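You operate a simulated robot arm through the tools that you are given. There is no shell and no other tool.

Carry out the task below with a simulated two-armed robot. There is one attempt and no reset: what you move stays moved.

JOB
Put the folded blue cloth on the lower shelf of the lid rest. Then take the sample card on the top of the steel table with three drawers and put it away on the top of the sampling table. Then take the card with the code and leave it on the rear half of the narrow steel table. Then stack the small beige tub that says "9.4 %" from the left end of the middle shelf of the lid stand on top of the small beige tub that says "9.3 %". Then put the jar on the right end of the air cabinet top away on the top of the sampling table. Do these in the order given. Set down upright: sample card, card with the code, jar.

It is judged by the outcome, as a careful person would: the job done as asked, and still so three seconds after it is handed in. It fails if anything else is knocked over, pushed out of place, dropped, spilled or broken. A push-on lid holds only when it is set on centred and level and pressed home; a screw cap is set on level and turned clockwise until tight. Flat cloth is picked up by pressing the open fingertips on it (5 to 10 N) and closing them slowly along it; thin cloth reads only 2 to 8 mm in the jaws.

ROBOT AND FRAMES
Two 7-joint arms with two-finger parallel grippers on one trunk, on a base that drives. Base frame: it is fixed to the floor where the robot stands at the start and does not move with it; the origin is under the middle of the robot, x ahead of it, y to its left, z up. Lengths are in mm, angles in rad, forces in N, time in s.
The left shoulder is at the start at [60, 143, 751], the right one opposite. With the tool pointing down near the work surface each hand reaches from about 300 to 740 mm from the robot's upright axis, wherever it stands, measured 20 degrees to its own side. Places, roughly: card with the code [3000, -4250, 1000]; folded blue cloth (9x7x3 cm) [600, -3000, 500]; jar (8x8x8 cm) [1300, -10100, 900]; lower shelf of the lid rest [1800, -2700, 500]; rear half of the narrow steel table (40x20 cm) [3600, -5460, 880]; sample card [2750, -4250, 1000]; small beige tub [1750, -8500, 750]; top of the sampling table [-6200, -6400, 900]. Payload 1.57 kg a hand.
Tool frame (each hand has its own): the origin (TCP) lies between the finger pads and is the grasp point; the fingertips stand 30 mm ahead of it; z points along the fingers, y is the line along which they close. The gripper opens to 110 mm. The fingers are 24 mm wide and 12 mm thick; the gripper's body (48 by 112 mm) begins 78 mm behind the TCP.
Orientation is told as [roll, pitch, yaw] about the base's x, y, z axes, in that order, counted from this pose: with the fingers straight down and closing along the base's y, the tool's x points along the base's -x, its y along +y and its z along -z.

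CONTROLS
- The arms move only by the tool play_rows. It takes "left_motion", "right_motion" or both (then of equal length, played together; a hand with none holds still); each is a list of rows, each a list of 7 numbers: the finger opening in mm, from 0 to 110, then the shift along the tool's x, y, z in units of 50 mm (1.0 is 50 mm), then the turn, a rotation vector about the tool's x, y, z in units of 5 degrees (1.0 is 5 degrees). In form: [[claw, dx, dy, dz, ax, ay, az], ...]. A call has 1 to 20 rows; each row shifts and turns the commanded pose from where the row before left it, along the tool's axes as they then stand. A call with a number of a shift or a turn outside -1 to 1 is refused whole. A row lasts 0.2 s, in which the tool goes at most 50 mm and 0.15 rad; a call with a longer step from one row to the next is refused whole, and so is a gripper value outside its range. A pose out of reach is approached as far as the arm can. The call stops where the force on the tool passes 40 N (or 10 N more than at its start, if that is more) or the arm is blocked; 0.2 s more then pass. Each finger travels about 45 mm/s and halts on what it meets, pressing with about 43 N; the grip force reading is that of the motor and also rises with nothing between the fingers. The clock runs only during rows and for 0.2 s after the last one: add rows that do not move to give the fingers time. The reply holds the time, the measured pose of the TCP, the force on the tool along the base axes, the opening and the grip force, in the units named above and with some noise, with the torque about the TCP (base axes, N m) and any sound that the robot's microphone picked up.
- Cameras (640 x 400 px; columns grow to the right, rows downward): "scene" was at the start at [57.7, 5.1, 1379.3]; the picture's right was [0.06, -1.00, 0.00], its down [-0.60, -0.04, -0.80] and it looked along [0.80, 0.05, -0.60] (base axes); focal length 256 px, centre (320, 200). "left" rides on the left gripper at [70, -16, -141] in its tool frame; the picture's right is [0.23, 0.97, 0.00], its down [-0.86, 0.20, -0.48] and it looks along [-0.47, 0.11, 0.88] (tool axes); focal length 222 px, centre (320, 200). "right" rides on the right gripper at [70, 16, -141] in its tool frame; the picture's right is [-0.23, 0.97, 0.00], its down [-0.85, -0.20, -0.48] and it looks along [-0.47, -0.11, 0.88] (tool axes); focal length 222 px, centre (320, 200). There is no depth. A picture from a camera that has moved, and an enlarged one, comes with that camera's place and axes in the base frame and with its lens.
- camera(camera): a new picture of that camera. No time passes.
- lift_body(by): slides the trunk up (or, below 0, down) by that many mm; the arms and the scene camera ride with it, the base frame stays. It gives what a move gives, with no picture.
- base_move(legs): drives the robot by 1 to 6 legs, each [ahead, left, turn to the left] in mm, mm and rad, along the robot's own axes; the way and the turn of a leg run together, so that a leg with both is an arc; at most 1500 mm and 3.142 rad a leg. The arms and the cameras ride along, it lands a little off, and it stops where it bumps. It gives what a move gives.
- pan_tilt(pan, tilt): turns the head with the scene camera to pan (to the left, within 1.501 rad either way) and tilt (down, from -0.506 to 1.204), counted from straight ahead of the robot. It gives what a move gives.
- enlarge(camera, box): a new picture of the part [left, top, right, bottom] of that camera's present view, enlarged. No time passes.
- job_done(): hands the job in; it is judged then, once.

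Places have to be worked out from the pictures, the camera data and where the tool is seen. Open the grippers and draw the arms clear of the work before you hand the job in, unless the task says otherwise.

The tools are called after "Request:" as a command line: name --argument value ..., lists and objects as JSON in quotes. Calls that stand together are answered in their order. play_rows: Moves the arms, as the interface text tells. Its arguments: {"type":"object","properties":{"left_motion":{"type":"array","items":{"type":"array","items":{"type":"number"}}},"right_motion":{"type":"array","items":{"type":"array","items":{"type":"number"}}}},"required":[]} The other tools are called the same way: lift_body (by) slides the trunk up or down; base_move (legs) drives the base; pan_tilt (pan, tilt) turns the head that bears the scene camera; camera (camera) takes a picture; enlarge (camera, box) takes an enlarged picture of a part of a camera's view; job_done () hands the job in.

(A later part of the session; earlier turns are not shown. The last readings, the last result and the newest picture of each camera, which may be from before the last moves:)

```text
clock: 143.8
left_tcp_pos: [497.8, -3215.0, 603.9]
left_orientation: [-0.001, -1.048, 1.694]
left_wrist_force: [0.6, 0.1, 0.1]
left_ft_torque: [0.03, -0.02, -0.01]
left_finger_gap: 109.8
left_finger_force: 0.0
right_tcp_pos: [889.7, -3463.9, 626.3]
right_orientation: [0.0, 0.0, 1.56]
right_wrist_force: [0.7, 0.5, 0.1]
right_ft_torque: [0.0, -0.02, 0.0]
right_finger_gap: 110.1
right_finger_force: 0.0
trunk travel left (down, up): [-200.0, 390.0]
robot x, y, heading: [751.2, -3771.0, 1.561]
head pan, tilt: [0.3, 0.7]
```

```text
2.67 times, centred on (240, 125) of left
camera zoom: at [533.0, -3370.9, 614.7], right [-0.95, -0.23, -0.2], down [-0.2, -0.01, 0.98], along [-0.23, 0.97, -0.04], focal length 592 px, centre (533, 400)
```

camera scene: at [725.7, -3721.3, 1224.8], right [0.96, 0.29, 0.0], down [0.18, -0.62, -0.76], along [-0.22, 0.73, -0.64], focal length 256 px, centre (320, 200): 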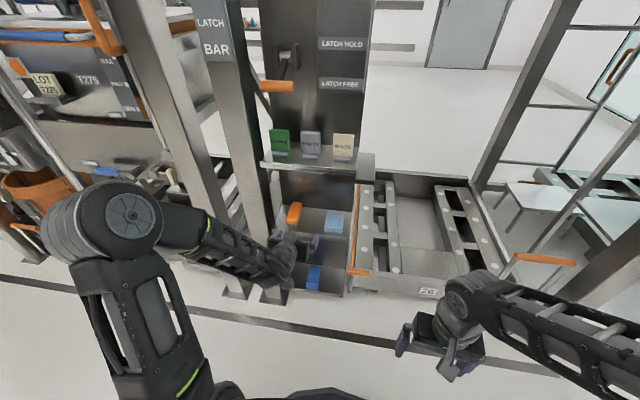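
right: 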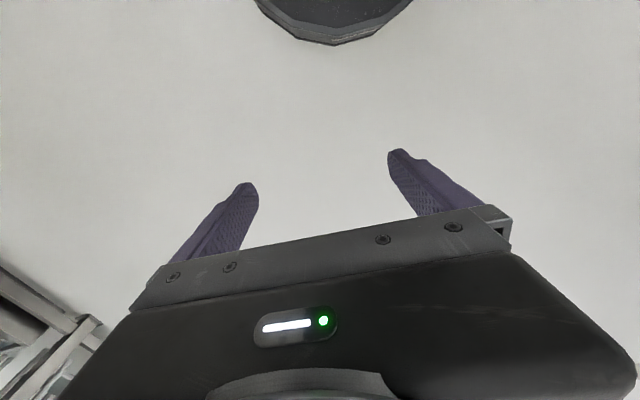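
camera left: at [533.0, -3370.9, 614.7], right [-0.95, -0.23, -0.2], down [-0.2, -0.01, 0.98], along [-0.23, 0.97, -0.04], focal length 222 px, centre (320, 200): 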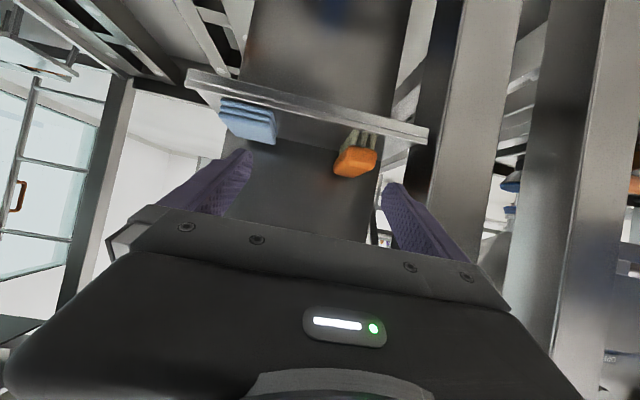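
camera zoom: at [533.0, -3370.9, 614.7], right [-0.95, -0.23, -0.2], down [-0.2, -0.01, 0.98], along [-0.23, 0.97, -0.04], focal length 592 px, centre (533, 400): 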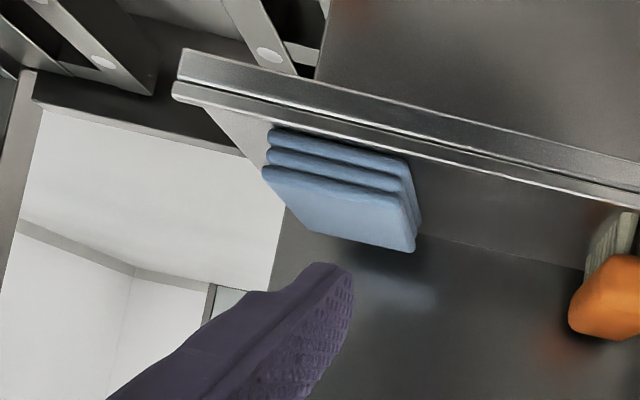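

From the hand camera the cloth spans x≈545–613 at its front edge (y≈−3068), depth to y≈−2980, top z≈520, shelf ≈497. I flatten the tool to 15° below horizontal and move to a pre-grasp point about 120 mm in front of it, opening 95 mm.

Request:
play_rows --left_motion '[[95, 0, 0, 0, 0, -1, 0], [95, 0, 0, 0, 0, -1, 0], [95, 0, 0, 0, 0, -1, 0], [95, 0.335, -0.484, 0.354, 0, 0, 0], [95, 0.335, -0.484, 0.354, 0, 0, 0], [95, 0.335, -0.484, 0.354, 0, 0, 0], [95, 0.335, -0.484, 0.354, 0, 0, 0], [95, 0, 0, 0, 0, 0, 0]]'

Request:
camera --camera "left"

Request:
enlarge --camera "scene" --box '[250, 170, 390, 310]'

```text
clock: 145.6
left_tcp_pos: [556.4, -3172.1, 568.8]
left_orientation: [-0.017, -1.127, 1.667]
left_wrist_force: [-0.3, 0.7, 0.4]
left_ft_torque: [0.06, -0.01, 0.02]
left_finger_gap: 95.1
left_finger_force: 0.1
left hand out of reach, approached as far as the arm can: row 1, 2, 3, 4, 5, 6, 7
right_tcp_pos: [888.9, -3465.1, 624.8]
right_orientation: [0.0, 0.001, 1.563]
right_wrist_force: [0.2, 0.6, -0.4]
right_ft_torque: [0.04, 0.0, 0.02]
right_finger_gap: 109.9
right_finger_force: 0.1
trunk travel left (down, up): [-200.0, 390.0]
robot x, y, heading: [752.2, -3769.7, 1.561]
head pan, tilt: [0.3, 0.7]
```

```text
taken
camera left: at [585.4, -3328.1, 568.1], right [-0.96, -0.18, -0.21], down [-0.2, -0.08, 0.98], along [-0.19, 0.98, 0.04], focal length 222 px, centre (320, 200)
```

left: 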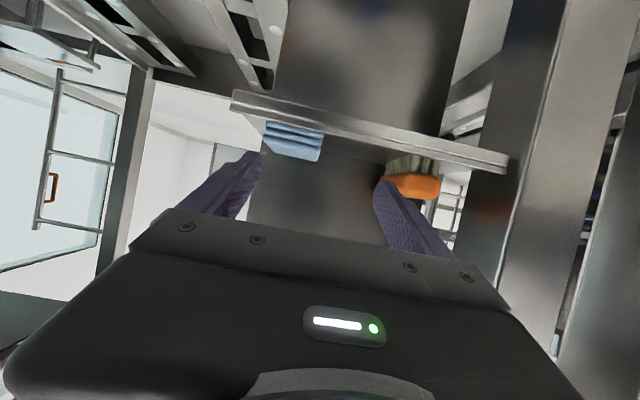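

```text
2.86 times, centred on (320, 240) of scene
camera zoom: at [725.8, -3721.3, 1224.8], right [0.96, 0.29, 0.0], down [0.18, -0.62, -0.76], along [-0.22, 0.73, -0.64], focal length 732 px, centre (320, 86)
```

zoom: 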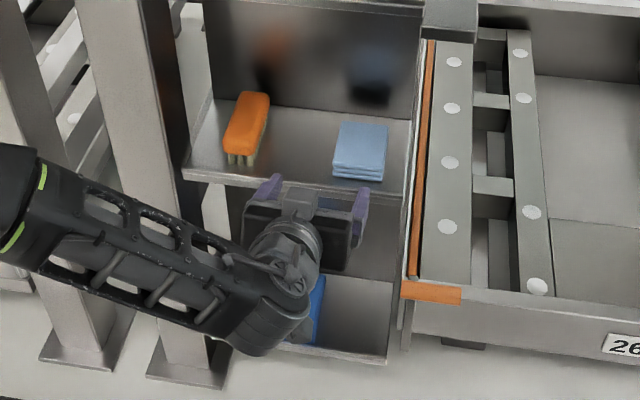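

The arm hit its limit: it is too close, so the elbow is folded. I back the base up 140 mm to straighten the arm and then try again.

Request:
base_move --legs '[[-140, 0, 0]]'

Request:
play_rows --left_motion '[[95, 0, 0, 0, 0, -0.5, 0], [95, 0, 0, 0, 0, -0.5, 0], [95, 0, 0, 0, 0, -0.5, 0], [95, 0, 0, 0, 0, 0, 0]]'

```text
clock: 146.9
left_tcp_pos: [555.3, -3312.2, 568.7]
left_orientation: [-0.019, -1.123, 1.667]
left_wrist_force: [0.3, -0.5, -0.7]
left_ft_torque: [-0.01, -0.02, -0.01]
left_finger_gap: 95.0
left_finger_force: 0.1
right_tcp_pos: [887.9, -3604.3, 626.4]
right_orientation: [0.0, 0.001, 1.56]
right_wrist_force: [0.5, 0.9, 0.7]
right_ft_torque: [0.01, -0.02, 0.02]
right_finger_gap: 109.9
right_finger_force: 0.1
trunk travel left (down, up): [-200.0, 390.0]
robot x, y, heading: [746.5, -3910.6, 1.563]
head pan, tilt: [0.3, 0.7]
```

```text
clock: 147.9
left_tcp_pos: [559.0, -3314.0, 588.2]
left_orientation: [-0.018, -1.165, 1.67]
left_wrist_force: [-0.7, -0.6, -0.1]
left_ft_torque: [0.02, -0.02, 0.01]
left_finger_gap: 94.9
left_finger_force: 0.0
left hand out of reach, approached as far as the arm can: row 2, 3
right_tcp_pos: [888.7, -3605.1, 625.9]
right_orientation: [0.0, 0.001, 1.562]
right_wrist_force: [-0.4, -0.7, 0.6]
right_ft_torque: [0.03, 0.01, -0.01]
right_finger_gap: 110.0
right_finger_force: 0.0
trunk travel left (down, up): [-200.0, 390.0]
robot x, y, heading: [751.1, -3909.8, 1.56]
head pan, tilt: [0.3, 0.7]
```

It can move freely again; I extend the arm toward the pre-grasp point, and then flatten the pitch there.

Request:
play_rows --left_motion '[[95, -0.072, -0.18, 0.652, 0, 0, 0], [95, -0.072, -0.18, 0.652, 0, 0, 0], [95, -0.072, -0.18, 0.652, 0, 0, 0], [95, -0.072, -0.18, 0.652, 0, 0, 0], [95, -0.072, -0.18, 0.652, 0, 0, 0], [95, 0, 0, 0, 0, 0, 0]]'

Request:
play_rows --left_motion '[[95, 0, 0, 0, 0, -0.8, 0], [95, 0, 0, 0, 0, -0.8, 0], [95, 0, 0, 0, 0, 0, 0]]'

Request:
camera --camera "left"

```text
clock: 149.3
left_tcp_pos: [588.0, -3154.0, 541.6]
left_orientation: [-0.02, -1.167, 1.667]
left_wrist_force: [-0.2, -0.2, 0.6]
left_ft_torque: [0.01, -0.03, 0.01]
left_finger_gap: 95.0
left_finger_force: 0.2
right_tcp_pos: [888.4, -3605.0, 625.3]
right_orientation: [0.0, 0.0, 1.564]
right_wrist_force: [-0.4, 0.4, -0.4]
right_ft_torque: [-0.01, 0.04, -0.01]
right_finger_gap: 110.0
right_finger_force: 0.2
trunk travel left (down, up): [-200.0, 390.0]
robot x, y, heading: [747.9, -3911.2, 1.56]
head pan, tilt: [0.3, 0.7]
```

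```text
clock: 150.1
left_tcp_pos: [603.6, -3162.2, 519.7]
left_orientation: [-0.006, -1.164, 1.638]
left_wrist_force: [0.1, -0.4, 0.0]
left_ft_torque: [0.02, 0.04, 0.03]
left_finger_gap: 95.0
left_finger_force: 0.0
left hand out of reach, approached as far as the arm can: row 1, 2
right_tcp_pos: [889.2, -3604.1, 625.0]
right_orientation: [-0.002, 0.0, 1.561]
right_wrist_force: [-0.3, 0.1, 0.7]
right_ft_torque: [0.01, -0.02, 0.0]
right_finger_gap: 110.1
right_finger_force: 0.0
trunk travel left (down, up): [-200.0, 390.0]
robot x, y, heading: [745.9, -3912.5, 1.563]
head pan, tilt: [0.3, 0.7]
```

```text
taken
camera left: at [629.5, -3319.3, 513.3], right [-0.97, -0.15, -0.21], down [-0.2, -0.11, 0.97], along [-0.17, 0.98, 0.08], focal length 222 px, centre (320, 200)
```

left: 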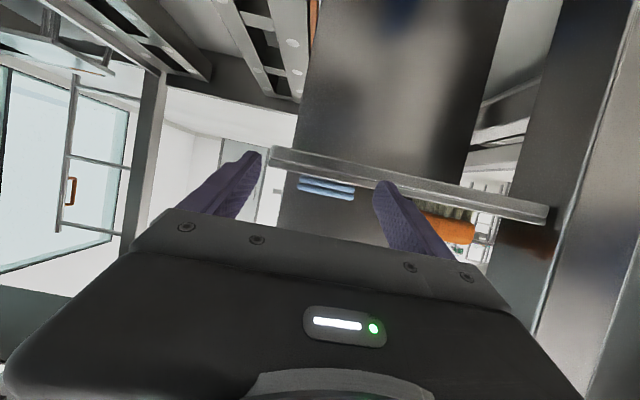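

The pitch limit is about 23° below horizontal here, which is still usable. I correct yaw and position to the pre-grasp point at z≈532, and check the view.

Request:
play_rows --left_motion '[[95, -0.15, 0.145, 0.048, -0.263, 0.1, -0.113], [95, -0.15, 0.145, 0.048, -0.263, 0.1, -0.113], [95, 0, 0, 0, 0, 0, 0]]'

Request:
camera --camera "left"

Request:
enlarge --camera "scene" --box '[260, 120, 400, 260]'

```text
clock: 150.9
left_tcp_pos: [576.5, -3145.7, 554.5]
left_orientation: [-0.032, -1.221, 1.732]
left_wrist_force: [0.1, 0.3, -0.2]
left_ft_torque: [0.03, -0.01, 0.0]
left_finger_gap: 95.0
left_finger_force: 0.0
right_tcp_pos: [888.1, -3604.2, 625.5]
right_orientation: [0.002, 0.0, 1.563]
right_wrist_force: [-0.5, 0.4, 0.9]
right_ft_torque: [0.03, 0.01, -0.03]
right_finger_gap: 110.1
right_finger_force: 0.1
trunk travel left (down, up): [-200.0, 390.0]
robot x, y, heading: [745.3, -3913.2, 1.558]
head pan, tilt: [0.3, 0.7]
```

```text
taken
camera left: at [612.6, -3300.0, 539.1], right [-0.95, -0.2, -0.22], down [-0.19, -0.18, 0.97], along [-0.24, 0.96, 0.13], focal length 222 px, centre (320, 200)
```

left: 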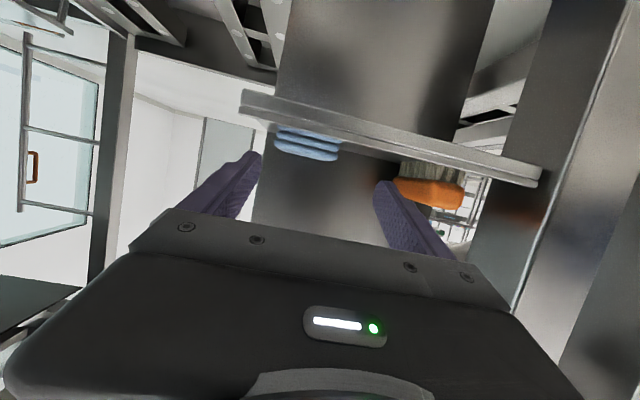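

```text
2.86 times, centred on (330, 190) of scene
camera zoom: at [724.3, -3861.3, 1224.8], right [0.96, 0.29, 0.0], down [0.18, -0.62, -0.76], along [-0.22, 0.73, -0.64], focal length 732 px, centre (291, 229)
```

zoom: 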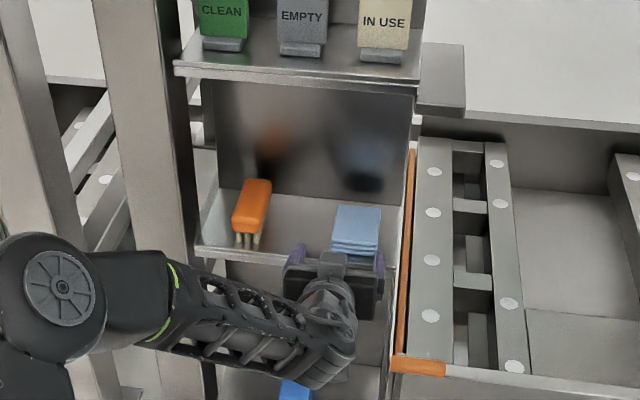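

The commanded pose is now reached with the tool 20° below horizontal at (576, −3146, 555). I align with the cloth's axis and drop to z≈524 before going in.

Request:
play_rows --left_motion '[[95, 0.293, -0.118, 0.086, 0.215, 0, 0.08], [95, 0.293, -0.118, 0.086, 0.215, 0, 0.08], [95, 0, 0, 0, 0, 0, 0]]'

Request:
enlarge --camera "left" --box '[160, 50, 480, 250]'

Request:
enlarge --camera "scene" --box '[290, 150, 390, 250]'

```text
clock: 151.7
left_tcp_pos: [588.6, -3147.2, 523.0]
left_orientation: [-0.03, -1.22, 1.691]
left_wrist_force: [0.8, -1.1, 0.4]
left_ft_torque: [-0.02, -0.03, 0.0]
left_finger_gap: 95.2
left_finger_force: 0.0
right_tcp_pos: [888.3, -3603.9, 625.8]
right_orientation: [0.0, 0.001, 1.562]
right_wrist_force: [0.0, -1.3, 1.0]
right_ft_torque: [0.02, 0.02, 0.02]
right_finger_gap: 109.9
right_finger_force: 0.2
trunk travel left (down, up): [-200.0, 390.0]
robot x, y, heading: [747.2, -3911.7, 1.559]
head pan, tilt: [0.3, 0.7]
```

```text
2.00 times, centred on (320, 150) of left
camera zoom: at [619.0, -3302.0, 508.6], right [-0.96, -0.17, -0.22], down [-0.2, -0.17, 0.97], along [-0.2, 0.97, 0.14], focal length 444 px, centre (320, 300)
```

zoom: 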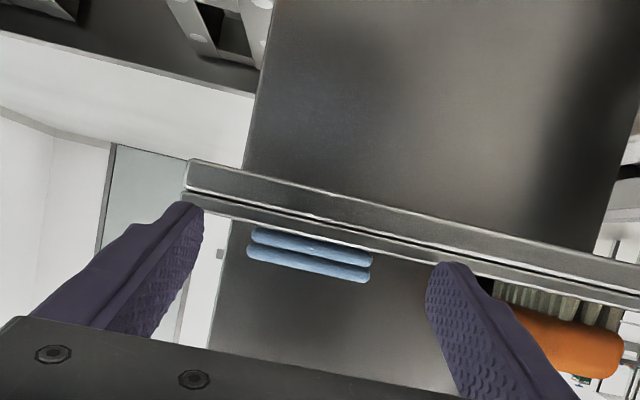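

```text
4.00 times, centred on (340, 200) of scene
camera zoom: at [724.5, -3861.3, 1224.8], right [0.96, 0.29, 0.0], down [0.18, -0.62, -0.76], along [-0.22, 0.73, -0.64], focal length 1024 px, centre (240, 200)
```

zoom: 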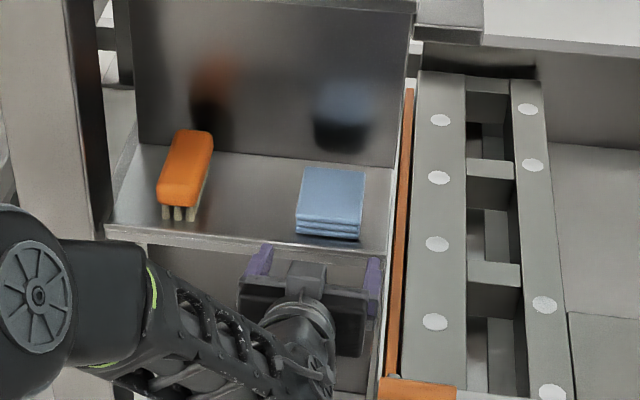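

The shelf lip shows at z≈508 and the cloth top at about 528, well centred between the fingers. I enter slightly high (z≈540) and will then lower carefully.

Request:
play_rows --left_motion '[[95, -0.32, 0, -0.116, 0, 0, 0], [95, -0.19, 0, 0.526, 0, 0, 0], [95, -0.19, 0, 0.526, 0, 0, 0], [95, -0.19, 0, 0.526, 0, 0, 0], [95, -0.19, 0, 0.526, 0, 0, 0], [95, 0, 0, 0, 0, 0, 0]]'

Request:
enlarge --camera "left" --box '[160, 50, 480, 250]'

Request:
enlarge --camera "scene" --box '[290, 150, 390, 250]'

```text
clock: 153.1
left_tcp_pos: [578.6, -3033.0, 541.2]
left_orientation: [-0.032, -1.219, 1.689]
left_wrist_force: [-0.8, 0.6, -0.8]
left_ft_torque: [0.0, 0.01, -0.03]
left_finger_gap: 94.9
left_finger_force: 0.0
right_tcp_pos: [888.7, -3604.5, 624.7]
right_orientation: [-0.001, 0.002, 1.562]
right_wrist_force: [0.2, -0.1, 0.3]
right_ft_torque: [-0.01, -0.02, -0.01]
right_finger_gap: 110.1
right_finger_force: 0.0
trunk travel left (down, up): [-200.0, 390.0]
robot x, y, heading: [744.9, -3913.6, 1.563]
head pan, tilt: [0.3, 0.7]
```

```text
2.00 times, centred on (320, 150) of left
camera zoom: at [608.9, -3189.1, 525.3], right [-0.96, -0.16, -0.22], down [-0.2, -0.17, 0.97], along [-0.2, 0.97, 0.13], focal length 444 px, centre (320, 300)
```

zoom: 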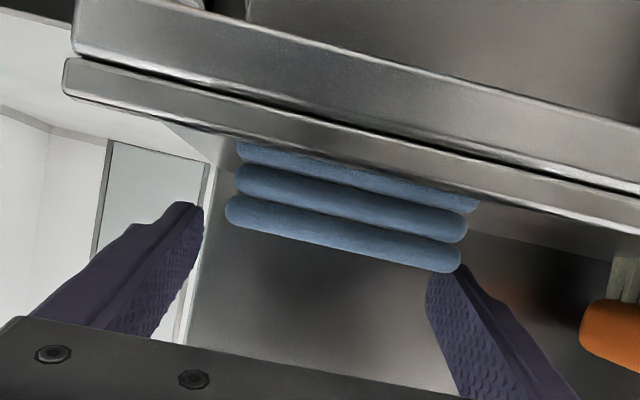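

```text
4.00 times, centred on (340, 200) of scene
camera zoom: at [724.3, -3861.2, 1224.8], right [0.96, 0.29, 0.0], down [0.18, -0.62, -0.76], along [-0.22, 0.73, -0.64], focal length 1024 px, centre (240, 200)
```

zoom: 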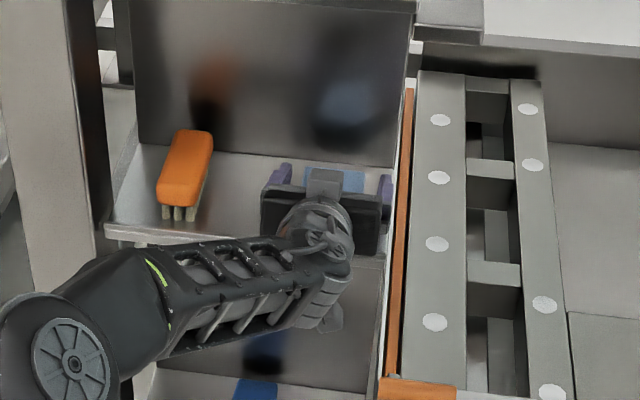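

The fingers straddle the cloth symmetrically with the tips past its middle. I lower in small steps, watching the vertical force.

Request:
play_rows --left_motion '[[95, 0.113, 0, 0.041, 0, 0, 0], [95, 0.113, 0, 0.041, 0, 0, 0], [95, 0.056, 0, 0.02, 0, 0, 0], [95, 0, 0, 0, 0, 0, 0]]'

Request:
play_rows --left_motion '[[95, 0.038, 0, 0.014, 0, 0, 0], [95, 0.0, 0, 0.0, 0, 0, 0], [95, 0, 0, 0, 0, 0, 0]]'

Request:
enlarge --camera "left" --box '[160, 50, 480, 250]'

```text
clock: 154.1
left_tcp_pos: [579.3, -3035.3, 524.8]
left_orientation: [-0.033, -1.219, 1.69]
left_wrist_force: [-0.7, -0.2, -1.2]
left_ft_torque: [0.0, 0.0, -0.01]
left_finger_gap: 94.7
left_finger_force: 0.2
right_tcp_pos: [889.8, -3604.8, 625.7]
right_orientation: [-0.002, -0.002, 1.563]
right_wrist_force: [0.3, 1.2, 0.1]
right_ft_torque: [0.01, 0.04, -0.03]
right_finger_gap: 110.0
right_finger_force: 0.0
trunk travel left (down, up): [-200.0, 390.0]
robot x, y, heading: [746.6, -3911.1, 1.559]
head pan, tilt: [0.3, 0.7]
```

```text
clock: 154.9
left_tcp_pos: [579.1, -3035.5, 522.1]
left_orientation: [-0.032, -1.22, 1.689]
left_wrist_force: [-0.1, -0.2, 0.4]
left_ft_torque: [0.01, -0.01, 0.0]
left_finger_gap: 94.8
left_finger_force: 0.1
right_tcp_pos: [888.7, -3604.1, 626.0]
right_orientation: [0.0, 0.002, 1.561]
right_wrist_force: [0.1, 0.3, -0.4]
right_ft_torque: [-0.01, -0.02, 0.0]
right_finger_gap: 110.0
right_finger_force: 0.1
trunk travel left (down, up): [-200.0, 390.0]
robot x, y, heading: [745.4, -3914.0, 1.559]
head pan, tilt: [0.3, 0.7]
```

```text
2.00 times, centred on (320, 150) of left
camera zoom: at [609.2, -3190.9, 507.3], right [-0.96, -0.16, -0.22], down [-0.2, -0.17, 0.97], along [-0.2, 0.97, 0.13], focal length 444 px, centre (320, 300)
```

zoom: 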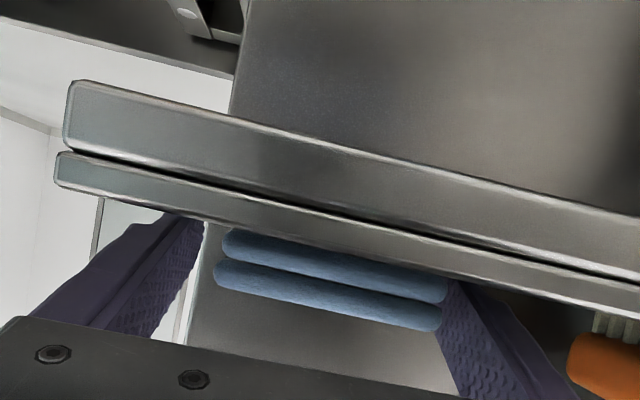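

No contact yet at z=522; I lower 4 mm more in two small steps and check the force.

Request:
play_rows --left_motion '[[95, 0.038, 0, 0.014, 0, 0, 0], [95, 0.0, 0, 0.0, 0, 0, 0], [95, 0.038, 0, 0.014, 0, 0, 0], [95, 0, 0, 0, 0, 0, 0]]'

```text
clock: 155.9
left_tcp_pos: [578.4, -3033.4, 521.1]
left_orientation: [-0.027, -1.227, 1.686]
left_wrist_force: [0.9, 3.0, 13.8]
left_ft_torque: [0.35, 0.65, -0.26]
left_finger_gap: 93.8
left_finger_force: 0.1
right_tcp_pos: [889.2, -3604.8, 625.9]
right_orientation: [-0.001, 0.0, 1.559]
right_wrist_force: [0.0, 0.1, 0.6]
right_ft_torque: [0.03, -0.05, 0.03]
right_finger_gap: 110.0
right_finger_force: 0.0
trunk travel left (down, up): [-200.0, 390.0]
robot x, y, heading: [744.5, -3913.9, 1.559]
head pan, tilt: [0.3, 0.7]
```

The tips touch the shelf (13.8 N up) at z≈521. I raise about 3.5 mm to unload, then close slowly on the cloth.

Request:
play_rows --left_motion '[[95, -0.062, 0, -0.023, 0, 0, 0], [95, 0, 0, 0, 0, 0, 0], [85, 0, 0, 0, 0, 0, 0], [75, 0, 0, 0, 0, 0, 0], [68, 0, 0, 0, 0, 0, 0], [60, 0, 0, 0, 0, 0, 0], [52, 0, 0, 0, 0, 0, 0], [44, 0, 0, 0, 0, 0, 0], [36, 0, 0, 0, 0, 0, 0], [30, 0, 0, 0, 0, 0, 0], [30, 0, 0, 0, 0, 0, 0]]'

Request:
enlarge --camera "left" --box '[160, 50, 480, 250]'

```text
clock: 158.3
left_tcp_pos: [579.0, -3035.5, 522.1]
left_orientation: [-0.031, -1.222, 1.689]
left_wrist_force: [-3.9, -2.8, 10.2]
left_ft_torque: [0.11, 0.49, 0.21]
left_finger_gap: 67.3
left_finger_force: 42.6
right_tcp_pos: [887.7, -3604.7, 626.9]
right_orientation: [0.0, -0.002, 1.561]
right_wrist_force: [0.1, -0.3, 0.1]
right_ft_torque: [0.0, 0.0, 0.03]
right_finger_gap: 109.9
right_finger_force: 0.1
trunk travel left (down, up): [-200.0, 390.0]
robot x, y, heading: [748.3, -3916.7, 1.56]
head pan, tilt: [0.3, 0.7]
```

```text
2.00 times, centred on (320, 150) of left
camera zoom: at [609.2, -3191.6, 506.4], right [-0.96, -0.16, -0.22], down [-0.2, -0.17, 0.96], along [-0.2, 0.97, 0.14], focal length 444 px, centre (320, 300)
```

zoom: 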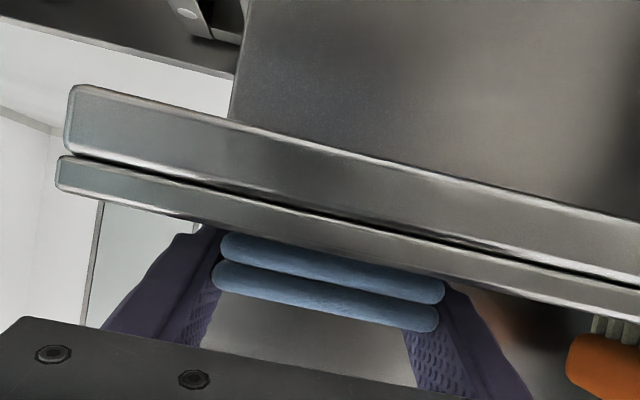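

The cloth is gripped (67 mm, 43 N). I lift it straight up 40 mm and check it holds.

Request:
play_rows --left_motion '[[30, -0.19, 0, -0.068, 0, 0, 0], [30, -0.19, 0, -0.068, 0, 0, 0], [30, -0.38, 0, -0.137, 0, 0, 0], [30, 0, 0, 0, 0, 0, 0]]'

Request:
enlarge --camera "left" --box '[160, 50, 480, 250]'

```text
clock: 159.3
left_tcp_pos: [577.2, -3034.2, 562.0]
left_orientation: [-0.035, -1.219, 1.692]
left_wrist_force: [-1.1, -0.1, -0.7]
left_ft_torque: [0.02, -0.01, 0.0]
left_finger_gap: 66.8
left_finger_force: 43.5
right_tcp_pos: [888.9, -3605.5, 626.7]
right_orientation: [-0.001, 0.0, 1.561]
right_wrist_force: [0.9, 0.6, 0.6]
right_ft_torque: [0.02, 0.01, 0.02]
right_finger_gap: 110.0
right_finger_force: 0.0
trunk travel left (down, up): [-200.0, 390.0]
robot x, y, heading: [744.6, -3916.5, 1.558]
head pan, tilt: [0.3, 0.7]
```

```text
2.00 times, centred on (320, 150) of left
camera zoom: at [607.9, -3190.7, 546.8], right [-0.96, -0.16, -0.22], down [-0.2, -0.17, 0.97], along [-0.2, 0.97, 0.13], focal length 444 px, centre (320, 300)
```

zoom: 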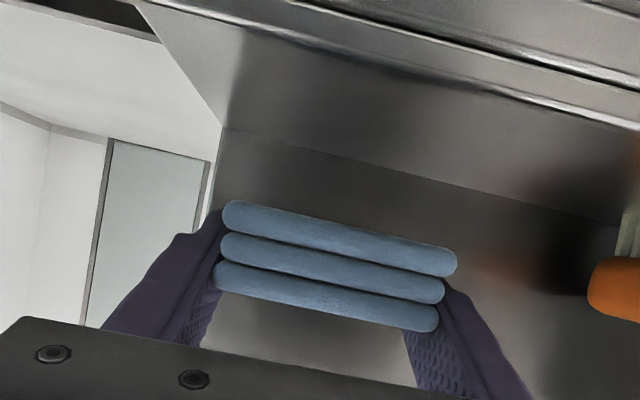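

The cloth holds. I pull it straight back out of the shelf, then back the base up and turn to look at the lid rest.

Request:
play_rows --left_motion '[[30, 0.24, 0, -0.658, 0, 0, 0], [30, 0.24, 0, -0.658, 0, 0, 0], [30, 0.24, 0, -0.658, 0, 0, 0], [30, 0.24, 0, -0.658, 0, 0, 0], [30, 0, 0, 0, 0, 0, 0]]'

Request:
base_move --legs '[[-150, -100, 0], [0, -900, 0]]'

Request:
pan_tilt --pan 0.0 --tilt 0.5

Request:
camera --camera "scene"

```text
clock: 160.5
left_tcp_pos: [589.1, -3173.6, 561.1]
left_orientation: [-0.031, -1.221, 1.69]
left_wrist_force: [0.0, 0.2, -0.2]
left_ft_torque: [-0.01, 0.02, 0.0]
left_finger_gap: 66.9
left_finger_force: 43.5
right_tcp_pos: [888.2, -3604.2, 626.1]
right_orientation: [0.001, 0.001, 1.563]
right_wrist_force: [-0.5, -0.9, 0.4]
right_ft_torque: [0.04, 0.0, -0.03]
right_finger_gap: 110.0
right_finger_force: 0.0
trunk travel left (down, up): [-200.0, 390.0]
robot x, y, heading: [748.4, -3910.8, 1.566]
head pan, tilt: [0.3, 0.7]
```

```text
clock: 166.3
left_tcp_pos: [1555.7, -3322.1, 561.4]
left_orientation: [-0.031, -1.22, 1.724]
left_wrist_force: [-0.4, 0.3, -0.6]
left_ft_torque: [0.02, -0.02, -0.01]
left_finger_gap: 67.0
left_finger_force: 43.1
right_tcp_pos: [1869.2, -3743.5, 625.6]
right_orientation: [0.0, 0.0, 1.593]
right_wrist_force: [0.0, 0.1, -0.2]
right_ft_torque: [0.01, 0.02, 0.01]
right_finger_gap: 109.9
right_finger_force: 0.1
trunk travel left (down, up): [-200.0, 390.0]
robot x, y, heading: [1739.1, -4051.6, 1.593]
head pan, tilt: [0.3, 0.7]
```

```text
clock: 167.2
left_tcp_pos: [1555.3, -3322.8, 561.6]
left_orientation: [-0.031, -1.22, 1.723]
left_wrist_force: [-0.1, 0.0, -0.3]
left_ft_torque: [-0.04, 0.01, 0.01]
left_finger_gap: 66.8
left_finger_force: 42.9
right_tcp_pos: [1870.1, -3744.2, 626.2]
right_orientation: [-0.001, 0.0, 1.594]
right_wrist_force: [0.6, -0.4, 0.0]
right_ft_torque: [-0.02, -0.03, 0.02]
right_finger_gap: 110.1
right_finger_force: 0.0
trunk travel left (down, up): [-200.0, 390.0]
robot x, y, heading: [1739.1, -4053.7, 1.589]
head pan, tilt: [0.0, 0.499]
```

```text
taken
camera scene: at [1738.7, -3995.0, 1242.4], right [1.0, 0.02, 0.0], down [0.01, -0.48, -0.88], along [-0.02, 0.88, -0.48], focal length 256 px, centre (320, 200)
```

scene: 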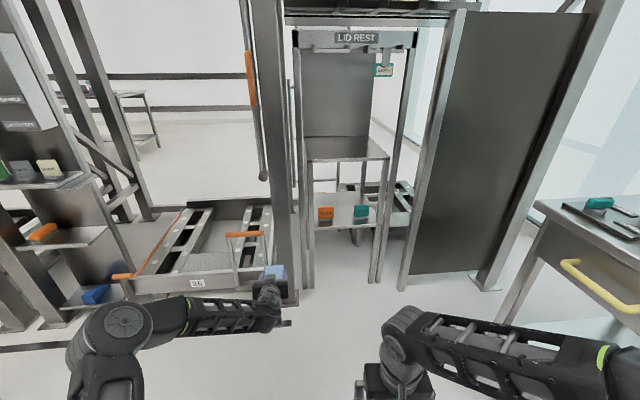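

The lid rest is straight ahead between the frame post and the dark panel, with an orange and a teal item on its lower shelf. I zoom in to judge free space and heights.

Request:
enlarge --camera "scene" --box '[270, 130, 430, 290]'

Request:
lift_body --by 150

Request:
enlarge --camera "scene" --box '[270, 150, 430, 310]'

```text
2.50 times, centred on (350, 210) of scene
camera zoom: at [1738.7, -3995.0, 1242.4], right [1.0, 0.02, 0.0], down [0.01, -0.48, -0.88], along [-0.02, 0.88, -0.48], focal length 640 px, centre (245, 175)
```

zoom: 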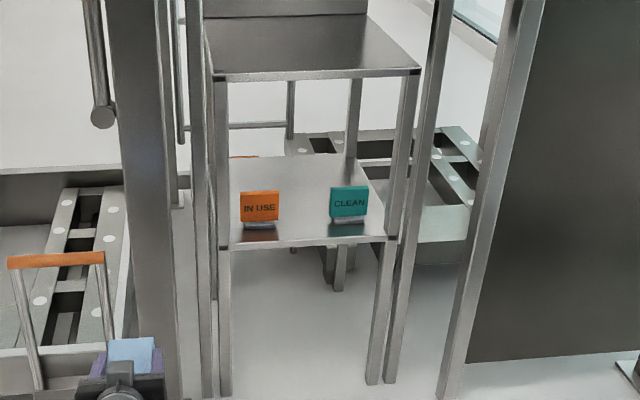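

```text
clock: 168.9
left_tcp_pos: [1555.5, -3322.3, 710.6]
left_orientation: [-0.031, -1.221, 1.722]
left_wrist_force: [-0.4, 0.0, -0.9]
left_ft_torque: [0.0, 0.03, 0.0]
left_finger_gap: 66.8
left_finger_force: 42.9
right_tcp_pos: [1868.9, -3743.6, 775.1]
right_orientation: [0.001, 0.0, 1.594]
right_wrist_force: [-0.6, 0.0, -0.2]
right_ft_torque: [0.03, -0.02, 0.03]
right_finger_gap: 109.9
right_finger_force: 0.2
trunk travel left (down, up): [-350.0, 240.0]
robot x, y, heading: [1739.0, -4057.6, 1.596]
head pan, tilt: [0.0, 0.499]
```

```text
2.50 times, centred on (350, 230) of scene
camera zoom: at [1738.8, -3994.9, 1392.4], right [1.0, 0.02, 0.0], down [0.01, -0.48, -0.88], along [-0.02, 0.88, -0.48], focal length 640 px, centre (245, 125)
```

zoom: 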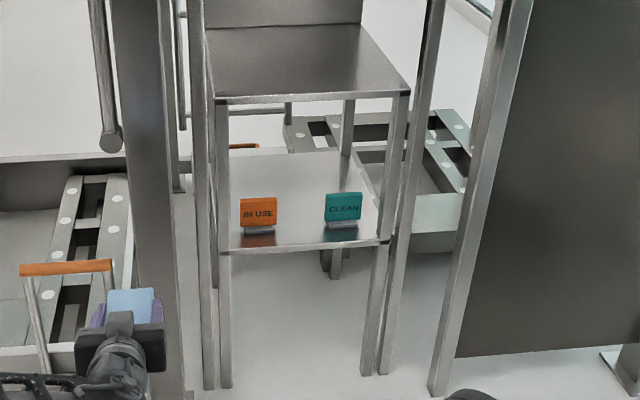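

Both elbows flare out and the drawer table's front edge (x≈2280) lies close to the right. I look at the right arm and the table edge to plan the clearance.

Request:
pan_tilt --pan -0.9 --tilt 0.7

Request:
camera --camera "scene"

```text
clock: 170.1
left_tcp_pos: [1555.5, -3322.2, 712.9]
left_orientation: [-0.03, -1.221, 1.721]
left_wrist_force: [0.2, 0.2, -0.5]
left_ft_torque: [-0.01, -0.04, -0.01]
left_finger_gap: 66.8
left_finger_force: 43.2
right_tcp_pos: [1869.2, -3742.9, 776.2]
right_orientation: [0.001, 0.002, 1.593]
right_wrist_force: [-0.1, 0.4, 0.0]
right_ft_torque: [0.0, 0.02, 0.01]
right_finger_gap: 110.1
right_finger_force: 0.0
trunk travel left (down, up): [-350.0, 240.0]
robot x, y, heading: [1737.9, -4053.8, 1.593]
head pan, tilt: [-0.901, 0.7]
```

```text
taken
camera scene: at [1806.2, -4031.6, 1374.8], right [0.64, -0.77, 0.0], down [-0.49, -0.41, -0.77], along [0.59, 0.49, -0.64], focal length 256 px, centre (320, 200)
```

scene: 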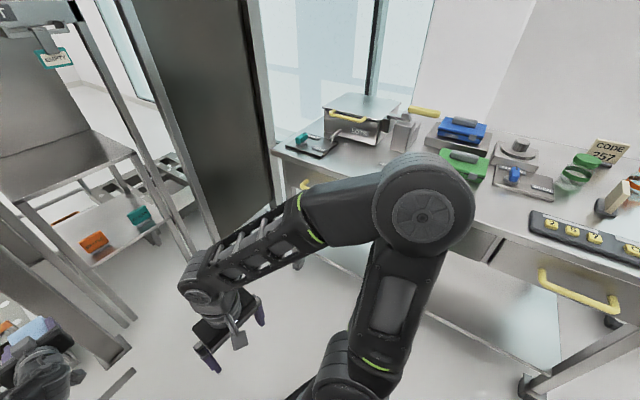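

The elbows ride high (z≈1100) and about 350 mm out, so I keep x ≤ 1780 and turn the base a little right (heading ≈1.3). I turn and move up closer to the lid rest, keeping the cloth well in front of it.

Request:
base_move --legs '[[0, 0, -0.29], [190, 26, 0]]'

Request:
pan_tilt --pan 0.2 --tilt 0.55

Request:
camera --camera "scene"

Request:
camera --camera "left"

```text
clock: 172.6
left_tcp_pos: [1799.1, -3101.4, 710.8]
left_orientation: [-0.032, -1.219, 1.435]
left_wrist_force: [-0.1, 0.6, -1.1]
left_ft_torque: [0.0, -0.01, 0.01]
left_finger_gap: 67.0
left_finger_force: 42.9
right_tcp_pos: [1978.9, -3593.6, 776.1]
right_orientation: [0.0, 0.0, 1.305]
right_wrist_force: [0.3, 0.3, -0.3]
right_ft_torque: [0.04, 0.02, -0.01]
right_finger_gap: 110.1
right_finger_force: 0.0
trunk travel left (down, up): [-350.0, 240.0]
robot x, y, heading: [1764.8, -3856.8, 1.306]
head pan, tilt: [-0.901, 0.7]
```

```text
clock: 174.0
left_tcp_pos: [1798.7, -3100.8, 710.5]
left_orientation: [-0.032, -1.22, 1.436]
left_wrist_force: [0.6, -0.8, -0.6]
left_ft_torque: [-0.01, 0.01, 0.01]
left_finger_gap: 67.1
left_finger_force: 42.9
right_tcp_pos: [1979.9, -3593.9, 775.8]
right_orientation: [0.0, 0.001, 1.306]
right_wrist_force: [1.2, -0.4, -0.3]
right_ft_torque: [0.01, 0.02, -0.05]
right_finger_gap: 109.9
right_finger_force: 0.0
trunk travel left (down, up): [-350.0, 240.0]
robot x, y, heading: [1769.8, -3855.7, 1.301]
head pan, tilt: [0.201, 0.55]
```

```text
taken
camera scene: at [1765.0, -3796.5, 1387.9], right [1.0, -0.07, 0.0], down [-0.03, -0.52, -0.85], along [0.06, 0.85, -0.52], focal length 256 px, centre (320, 200)
```

scene: 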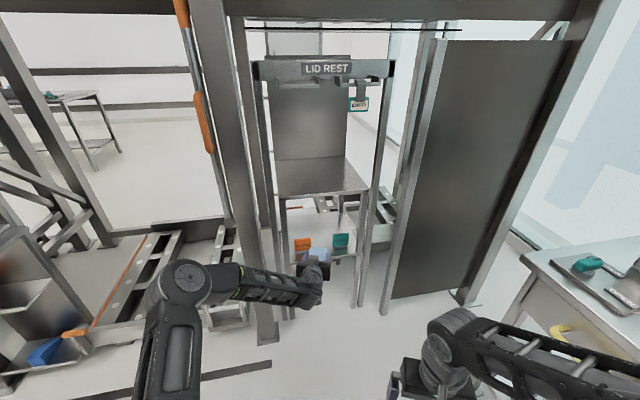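

```text
taken
camera left: at [1789.3, -3259.9, 696.1], right [-0.97, 0.08, -0.22], down [-0.23, -0.12, 0.97], along [0.05, 0.99, 0.13], focal length 222 px, centre (320, 200)
```

left: 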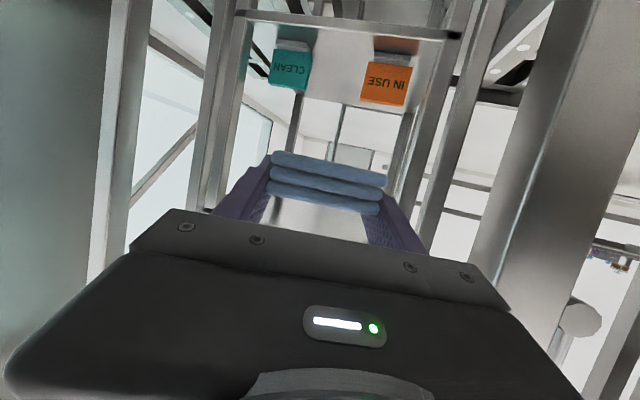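

Now I turn the tool's yaw to match the lid rest (≈1.69) and lower the trunk, then view the shelf closely with the hand camera.

Request:
play_rows --left_motion '[[30, 0, 0, 0, -0.933, 0, -0.34], [30, 0, 0, 0, -0.933, 0, -0.34], [30, 0, 0, 0, -0.933, 0, -0.34], [30, 0, 0, 0, 0, 0, 0]]'

Request:
lift_body --by -150

Request:
enlarge --camera "left" --box '[160, 0, 480, 200]'

Request:
enlarge --camera "scene" --box '[240, 150, 400, 310]'

```text
clock: 175.0
left_tcp_pos: [1799.0, -3102.9, 711.5]
left_orientation: [-0.028, -1.216, 1.694]
left_wrist_force: [0.2, -0.3, 0.7]
left_ft_torque: [-0.01, -0.01, 0.0]
left_finger_gap: 67.0
left_finger_force: 43.1
right_tcp_pos: [1979.6, -3595.5, 774.9]
right_orientation: [-0.002, 0.0, 1.304]
right_wrist_force: [0.1, -1.0, 0.1]
right_ft_torque: [0.0, 0.01, -0.03]
right_finger_gap: 110.2
right_finger_force: 0.0
trunk travel left (down, up): [-350.0, 240.0]
robot x, y, heading: [1765.0, -3859.2, 1.306]
head pan, tilt: [0.201, 0.55]
```

```text
clock: 176.7
left_tcp_pos: [1799.4, -3102.0, 562.3]
left_orientation: [-0.031, -1.217, 1.693]
left_wrist_force: [-0.4, -0.2, -0.4]
left_ft_torque: [-0.04, 0.01, 0.01]
left_finger_gap: 66.7
left_finger_force: 43.4
right_tcp_pos: [1980.0, -3595.7, 625.5]
right_orientation: [0.0, 0.0, 1.306]
right_wrist_force: [0.4, 1.0, 0.1]
right_ft_torque: [-0.03, 0.01, 0.0]
right_finger_gap: 109.8
right_finger_force: 0.1
trunk travel left (down, up): [-200.0, 390.0]
robot x, y, heading: [1765.4, -3858.0, 1.305]
head pan, tilt: [0.201, 0.55]
```

```text
2.00 times, centred on (320, 100) of left
camera zoom: at [1830.2, -3257.5, 547.1], right [-0.96, -0.17, -0.22], down [-0.19, -0.17, 0.97], along [-0.2, 0.97, 0.13], focal length 444 px, centre (320, 400)
```

zoom: 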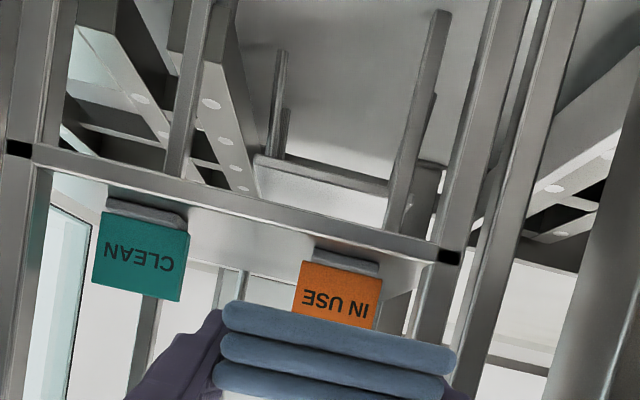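

```text
2.50 times, centred on (320, 230) of scene
camera zoom: at [1764.9, -3796.5, 1238.0], right [1.0, -0.06, 0.0], down [-0.03, -0.52, -0.85], along [0.06, 0.85, -0.52], focal length 640 px, centre (320, 125)
```

zoom: 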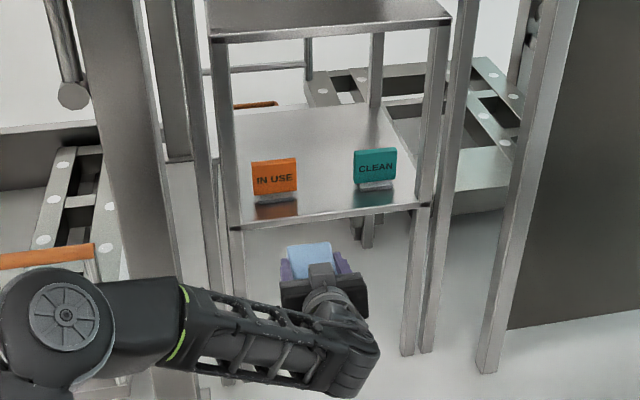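

The lower shelf's top edge comes out at z≈450, running from (1668, −2867) to (2033, −2822), with a ~112 mm gap between the two signs centred near x≈1843. I'll set the cloth in that gap at the front: first draw the hand back a little and move the base closer.

Request:
play_rows --left_motion '[[30, 0.208, 0, -0.563, 0, 0, 0], [30, 0.208, 0, -0.563, 0, 0, 0], [30, 0, 0, 0, 0, 0, 0]]'

Request:
base_move --legs '[[180, 40, 0]]'

Request:
enlarge --camera "left" --box '[160, 0, 480, 200]'

Request:
camera --camera "scene"

```text
clock: 177.5
left_tcp_pos: [1805.9, -3163.1, 564.4]
left_orientation: [-0.027, -1.218, 1.693]
left_wrist_force: [-0.1, 0.0, -0.3]
left_ft_torque: [0.02, 0.01, -0.03]
left_finger_gap: 66.8
left_finger_force: 43.3
right_tcp_pos: [1980.9, -3594.3, 626.2]
right_orientation: [0.0, 0.002, 1.306]
right_wrist_force: [-0.4, -1.4, 0.5]
right_ft_torque: [0.0, -0.01, 0.01]
right_finger_gap: 110.1
right_finger_force: 0.0
trunk travel left (down, up): [-200.0, 390.0]
robot x, y, heading: [1767.5, -3860.2, 1.308]
head pan, tilt: [0.201, 0.55]
```

```text
clock: 179.0
left_tcp_pos: [1810.2, -2978.6, 564.4]
left_orientation: [-0.026, -1.216, 1.7]
left_wrist_force: [0.9, 0.5, 0.1]
left_ft_torque: [-0.01, -0.02, 0.03]
left_finger_gap: 67.0
left_finger_force: 43.3
right_tcp_pos: [1987.0, -3409.0, 625.2]
right_orientation: [0.0, 0.0, 1.315]
right_wrist_force: [-0.4, 0.1, -0.6]
right_ft_torque: [-0.01, 0.03, -0.03]
right_finger_gap: 110.1
right_finger_force: 0.1
trunk travel left (down, up): [-200.0, 390.0]
robot x, y, heading: [1774.2, -3676.5, 1.313]
head pan, tilt: [0.201, 0.55]
```

```text
2.00 times, centred on (320, 100) of left
camera zoom: at [1842.2, -3134.3, 549.3], right [-0.96, -0.18, -0.22], down [-0.19, -0.17, 0.97], along [-0.21, 0.97, 0.13], focal length 444 px, centre (320, 400)
```

zoom: 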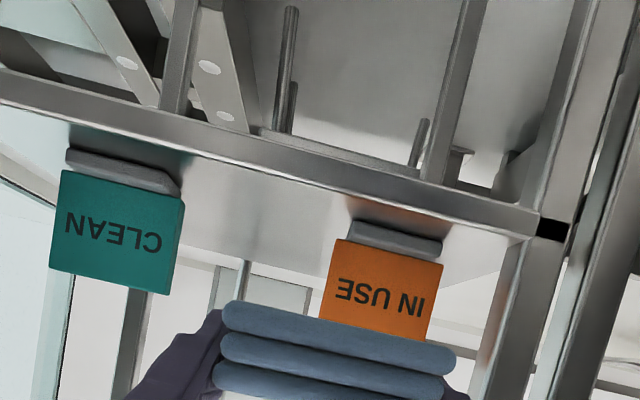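

```text
taken
camera scene: at [1773.4, -3612.6, 1237.9], right [1.0, -0.06, 0.0], down [-0.03, -0.52, -0.85], along [0.05, 0.85, -0.52], focal length 256 px, centre (320, 200)
```

scene: 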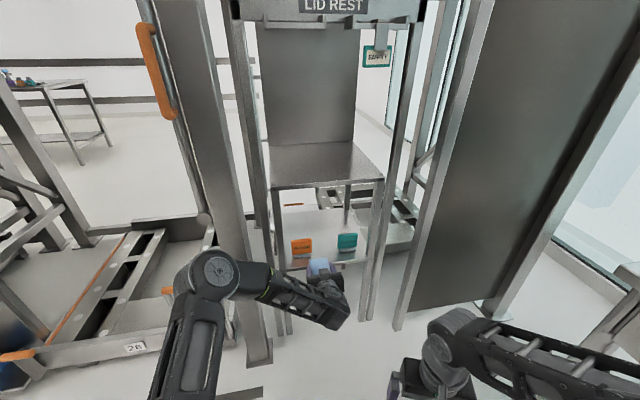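

The gap between the signs is centred on x≈1842 with ~114 mm width. I move to a point right in front of it at z=500.

Request:
play_rows --left_motion '[[30, 0.168, -0.2765, 0.468, 0, 0, 0], [30, 0.168, -0.2765, 0.468, 0, 0, 0], [30, 0.168, -0.2765, 0.468, 0, 0, 0], [30, 0.168, -0.2765, 0.468, 0, 0, 0], [30, 0, 0, 0, 0, 0, 0]]'

Request:
camera --camera "left"

Request:
enlarge --camera "scene" --box '[260, 170, 400, 310]'

```text
clock: 180.2
left_tcp_pos: [1859.1, -2899.6, 504.4]
left_orientation: [-0.03, -1.216, 1.699]
left_wrist_force: [0.2, -0.1, -1.7]
left_ft_torque: [0.01, -0.02, 0.02]
left_finger_gap: 66.9
left_finger_force: 42.8
right_tcp_pos: [1986.5, -3408.5, 626.3]
right_orientation: [0.002, 0.0, 1.315]
right_wrist_force: [-0.5, 0.3, 0.9]
right_ft_torque: [0.03, 0.0, 0.01]
right_finger_gap: 110.0
right_finger_force: 0.0
trunk travel left (down, up): [-200.0, 390.0]
robot x, y, heading: [1777.1, -3674.2, 1.31]
head pan, tilt: [0.201, 0.55]
```

```text
taken
camera left: at [1891.0, -3055.2, 488.5], right [-0.96, -0.18, -0.22], down [-0.19, -0.17, 0.97], along [-0.21, 0.97, 0.13], focal length 222 px, centre (320, 200)
```

left: 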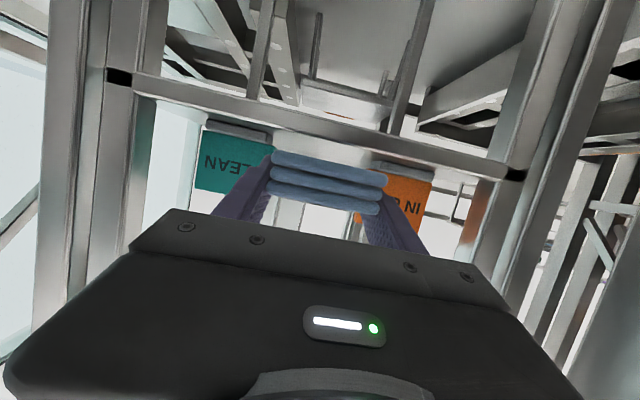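

```text
2.86 times, centred on (330, 240) of scene
camera zoom: at [1773.5, -3612.4, 1237.9], right [1.0, -0.06, 0.0], down [-0.03, -0.52, -0.85], along [0.05, 0.85, -0.52], focal length 732 px, centre (291, 86)
```

zoom: 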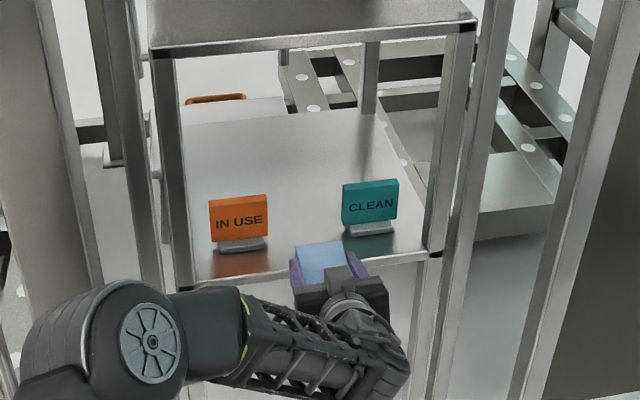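

Everything lines up with the gap. I slide the cloth in over the shelf between the signs at z≈490 (about 18 mm above the shelf).

Request:
play_rows --left_motion '[[30, -0.0916, 0.007, 0.408, 0, 0, 0], [30, -0.0916, 0.007, 0.408, 0, 0, 0], [30, -0.0916, 0.007, 0.408, 0, 0, 0], [30, -0.0916, 0.007, 0.408, 0, 0, 0], [30, -0.0916, 0.007, 0.408, 0, 0, 0], [30, 0, 0, 0, 0, 0, 0]]'

Request:
camera --camera "left"

Request:
enlarge --camera "scene" --box '[260, 170, 400, 310]'

```text
clock: 181.6
left_tcp_pos: [1844.8, -2794.3, 486.9]
left_orientation: [-0.027, -1.215, 1.699]
left_wrist_force: [-0.5, 0.0, -0.7]
left_ft_torque: [0.0, 0.02, 0.01]
left_finger_gap: 67.0
left_finger_force: 43.1
right_tcp_pos: [1986.1, -3408.8, 625.6]
right_orientation: [0.001, 0.0, 1.315]
right_wrist_force: [0.3, -0.5, -0.2]
right_ft_torque: [0.02, -0.01, 0.02]
right_finger_gap: 110.1
right_finger_force: 0.0
trunk travel left (down, up): [-200.0, 390.0]
robot x, y, heading: [1777.7, -3668.7, 1.313]
head pan, tilt: [0.201, 0.55]
```

```text
taken
camera left: at [1877.2, -2950.3, 472.4], right [-0.96, -0.18, -0.22], down [-0.19, -0.17, 0.97], along [-0.21, 0.97, 0.13], focal length 222 px, centre (320, 200)
```

left: 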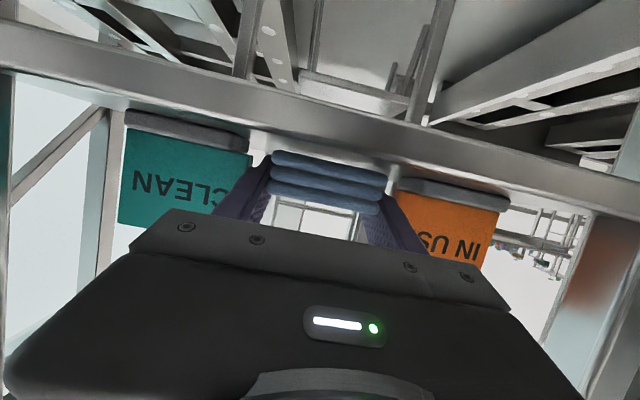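

```text
2.86 times, centred on (330, 240) of scene
camera zoom: at [1773.4, -3612.5, 1237.9], right [1.0, -0.06, 0.0], down [-0.03, -0.52, -0.85], along [0.05, 0.85, -0.52], focal length 732 px, centre (291, 86)
```

zoom: 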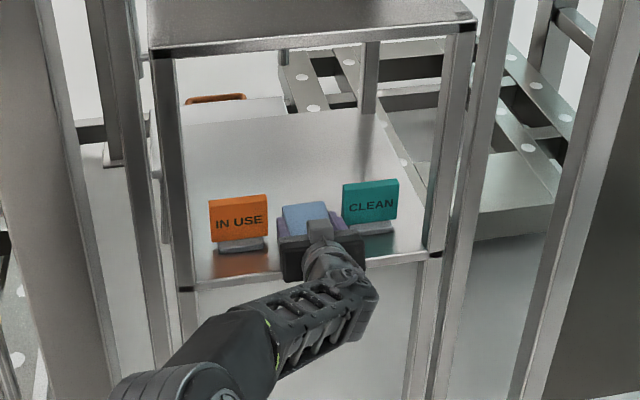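

The cloth sits between the signs. I zoom the hand view to check side clearances before lowering.

Request:
enlarge --camera "left" --box '[220, 100, 440, 260]'

```text
2.50 times, centred on (330, 180) of left
camera zoom: at [1877.2, -2950.3, 472.4], right [-0.96, -0.18, -0.22], down [-0.19, -0.17, 0.97], along [-0.21, 0.97, 0.13], focal length 555 px, centre (295, 250)
```

zoom: 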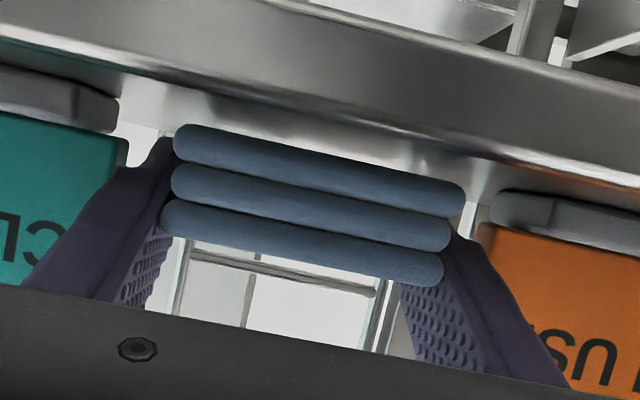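

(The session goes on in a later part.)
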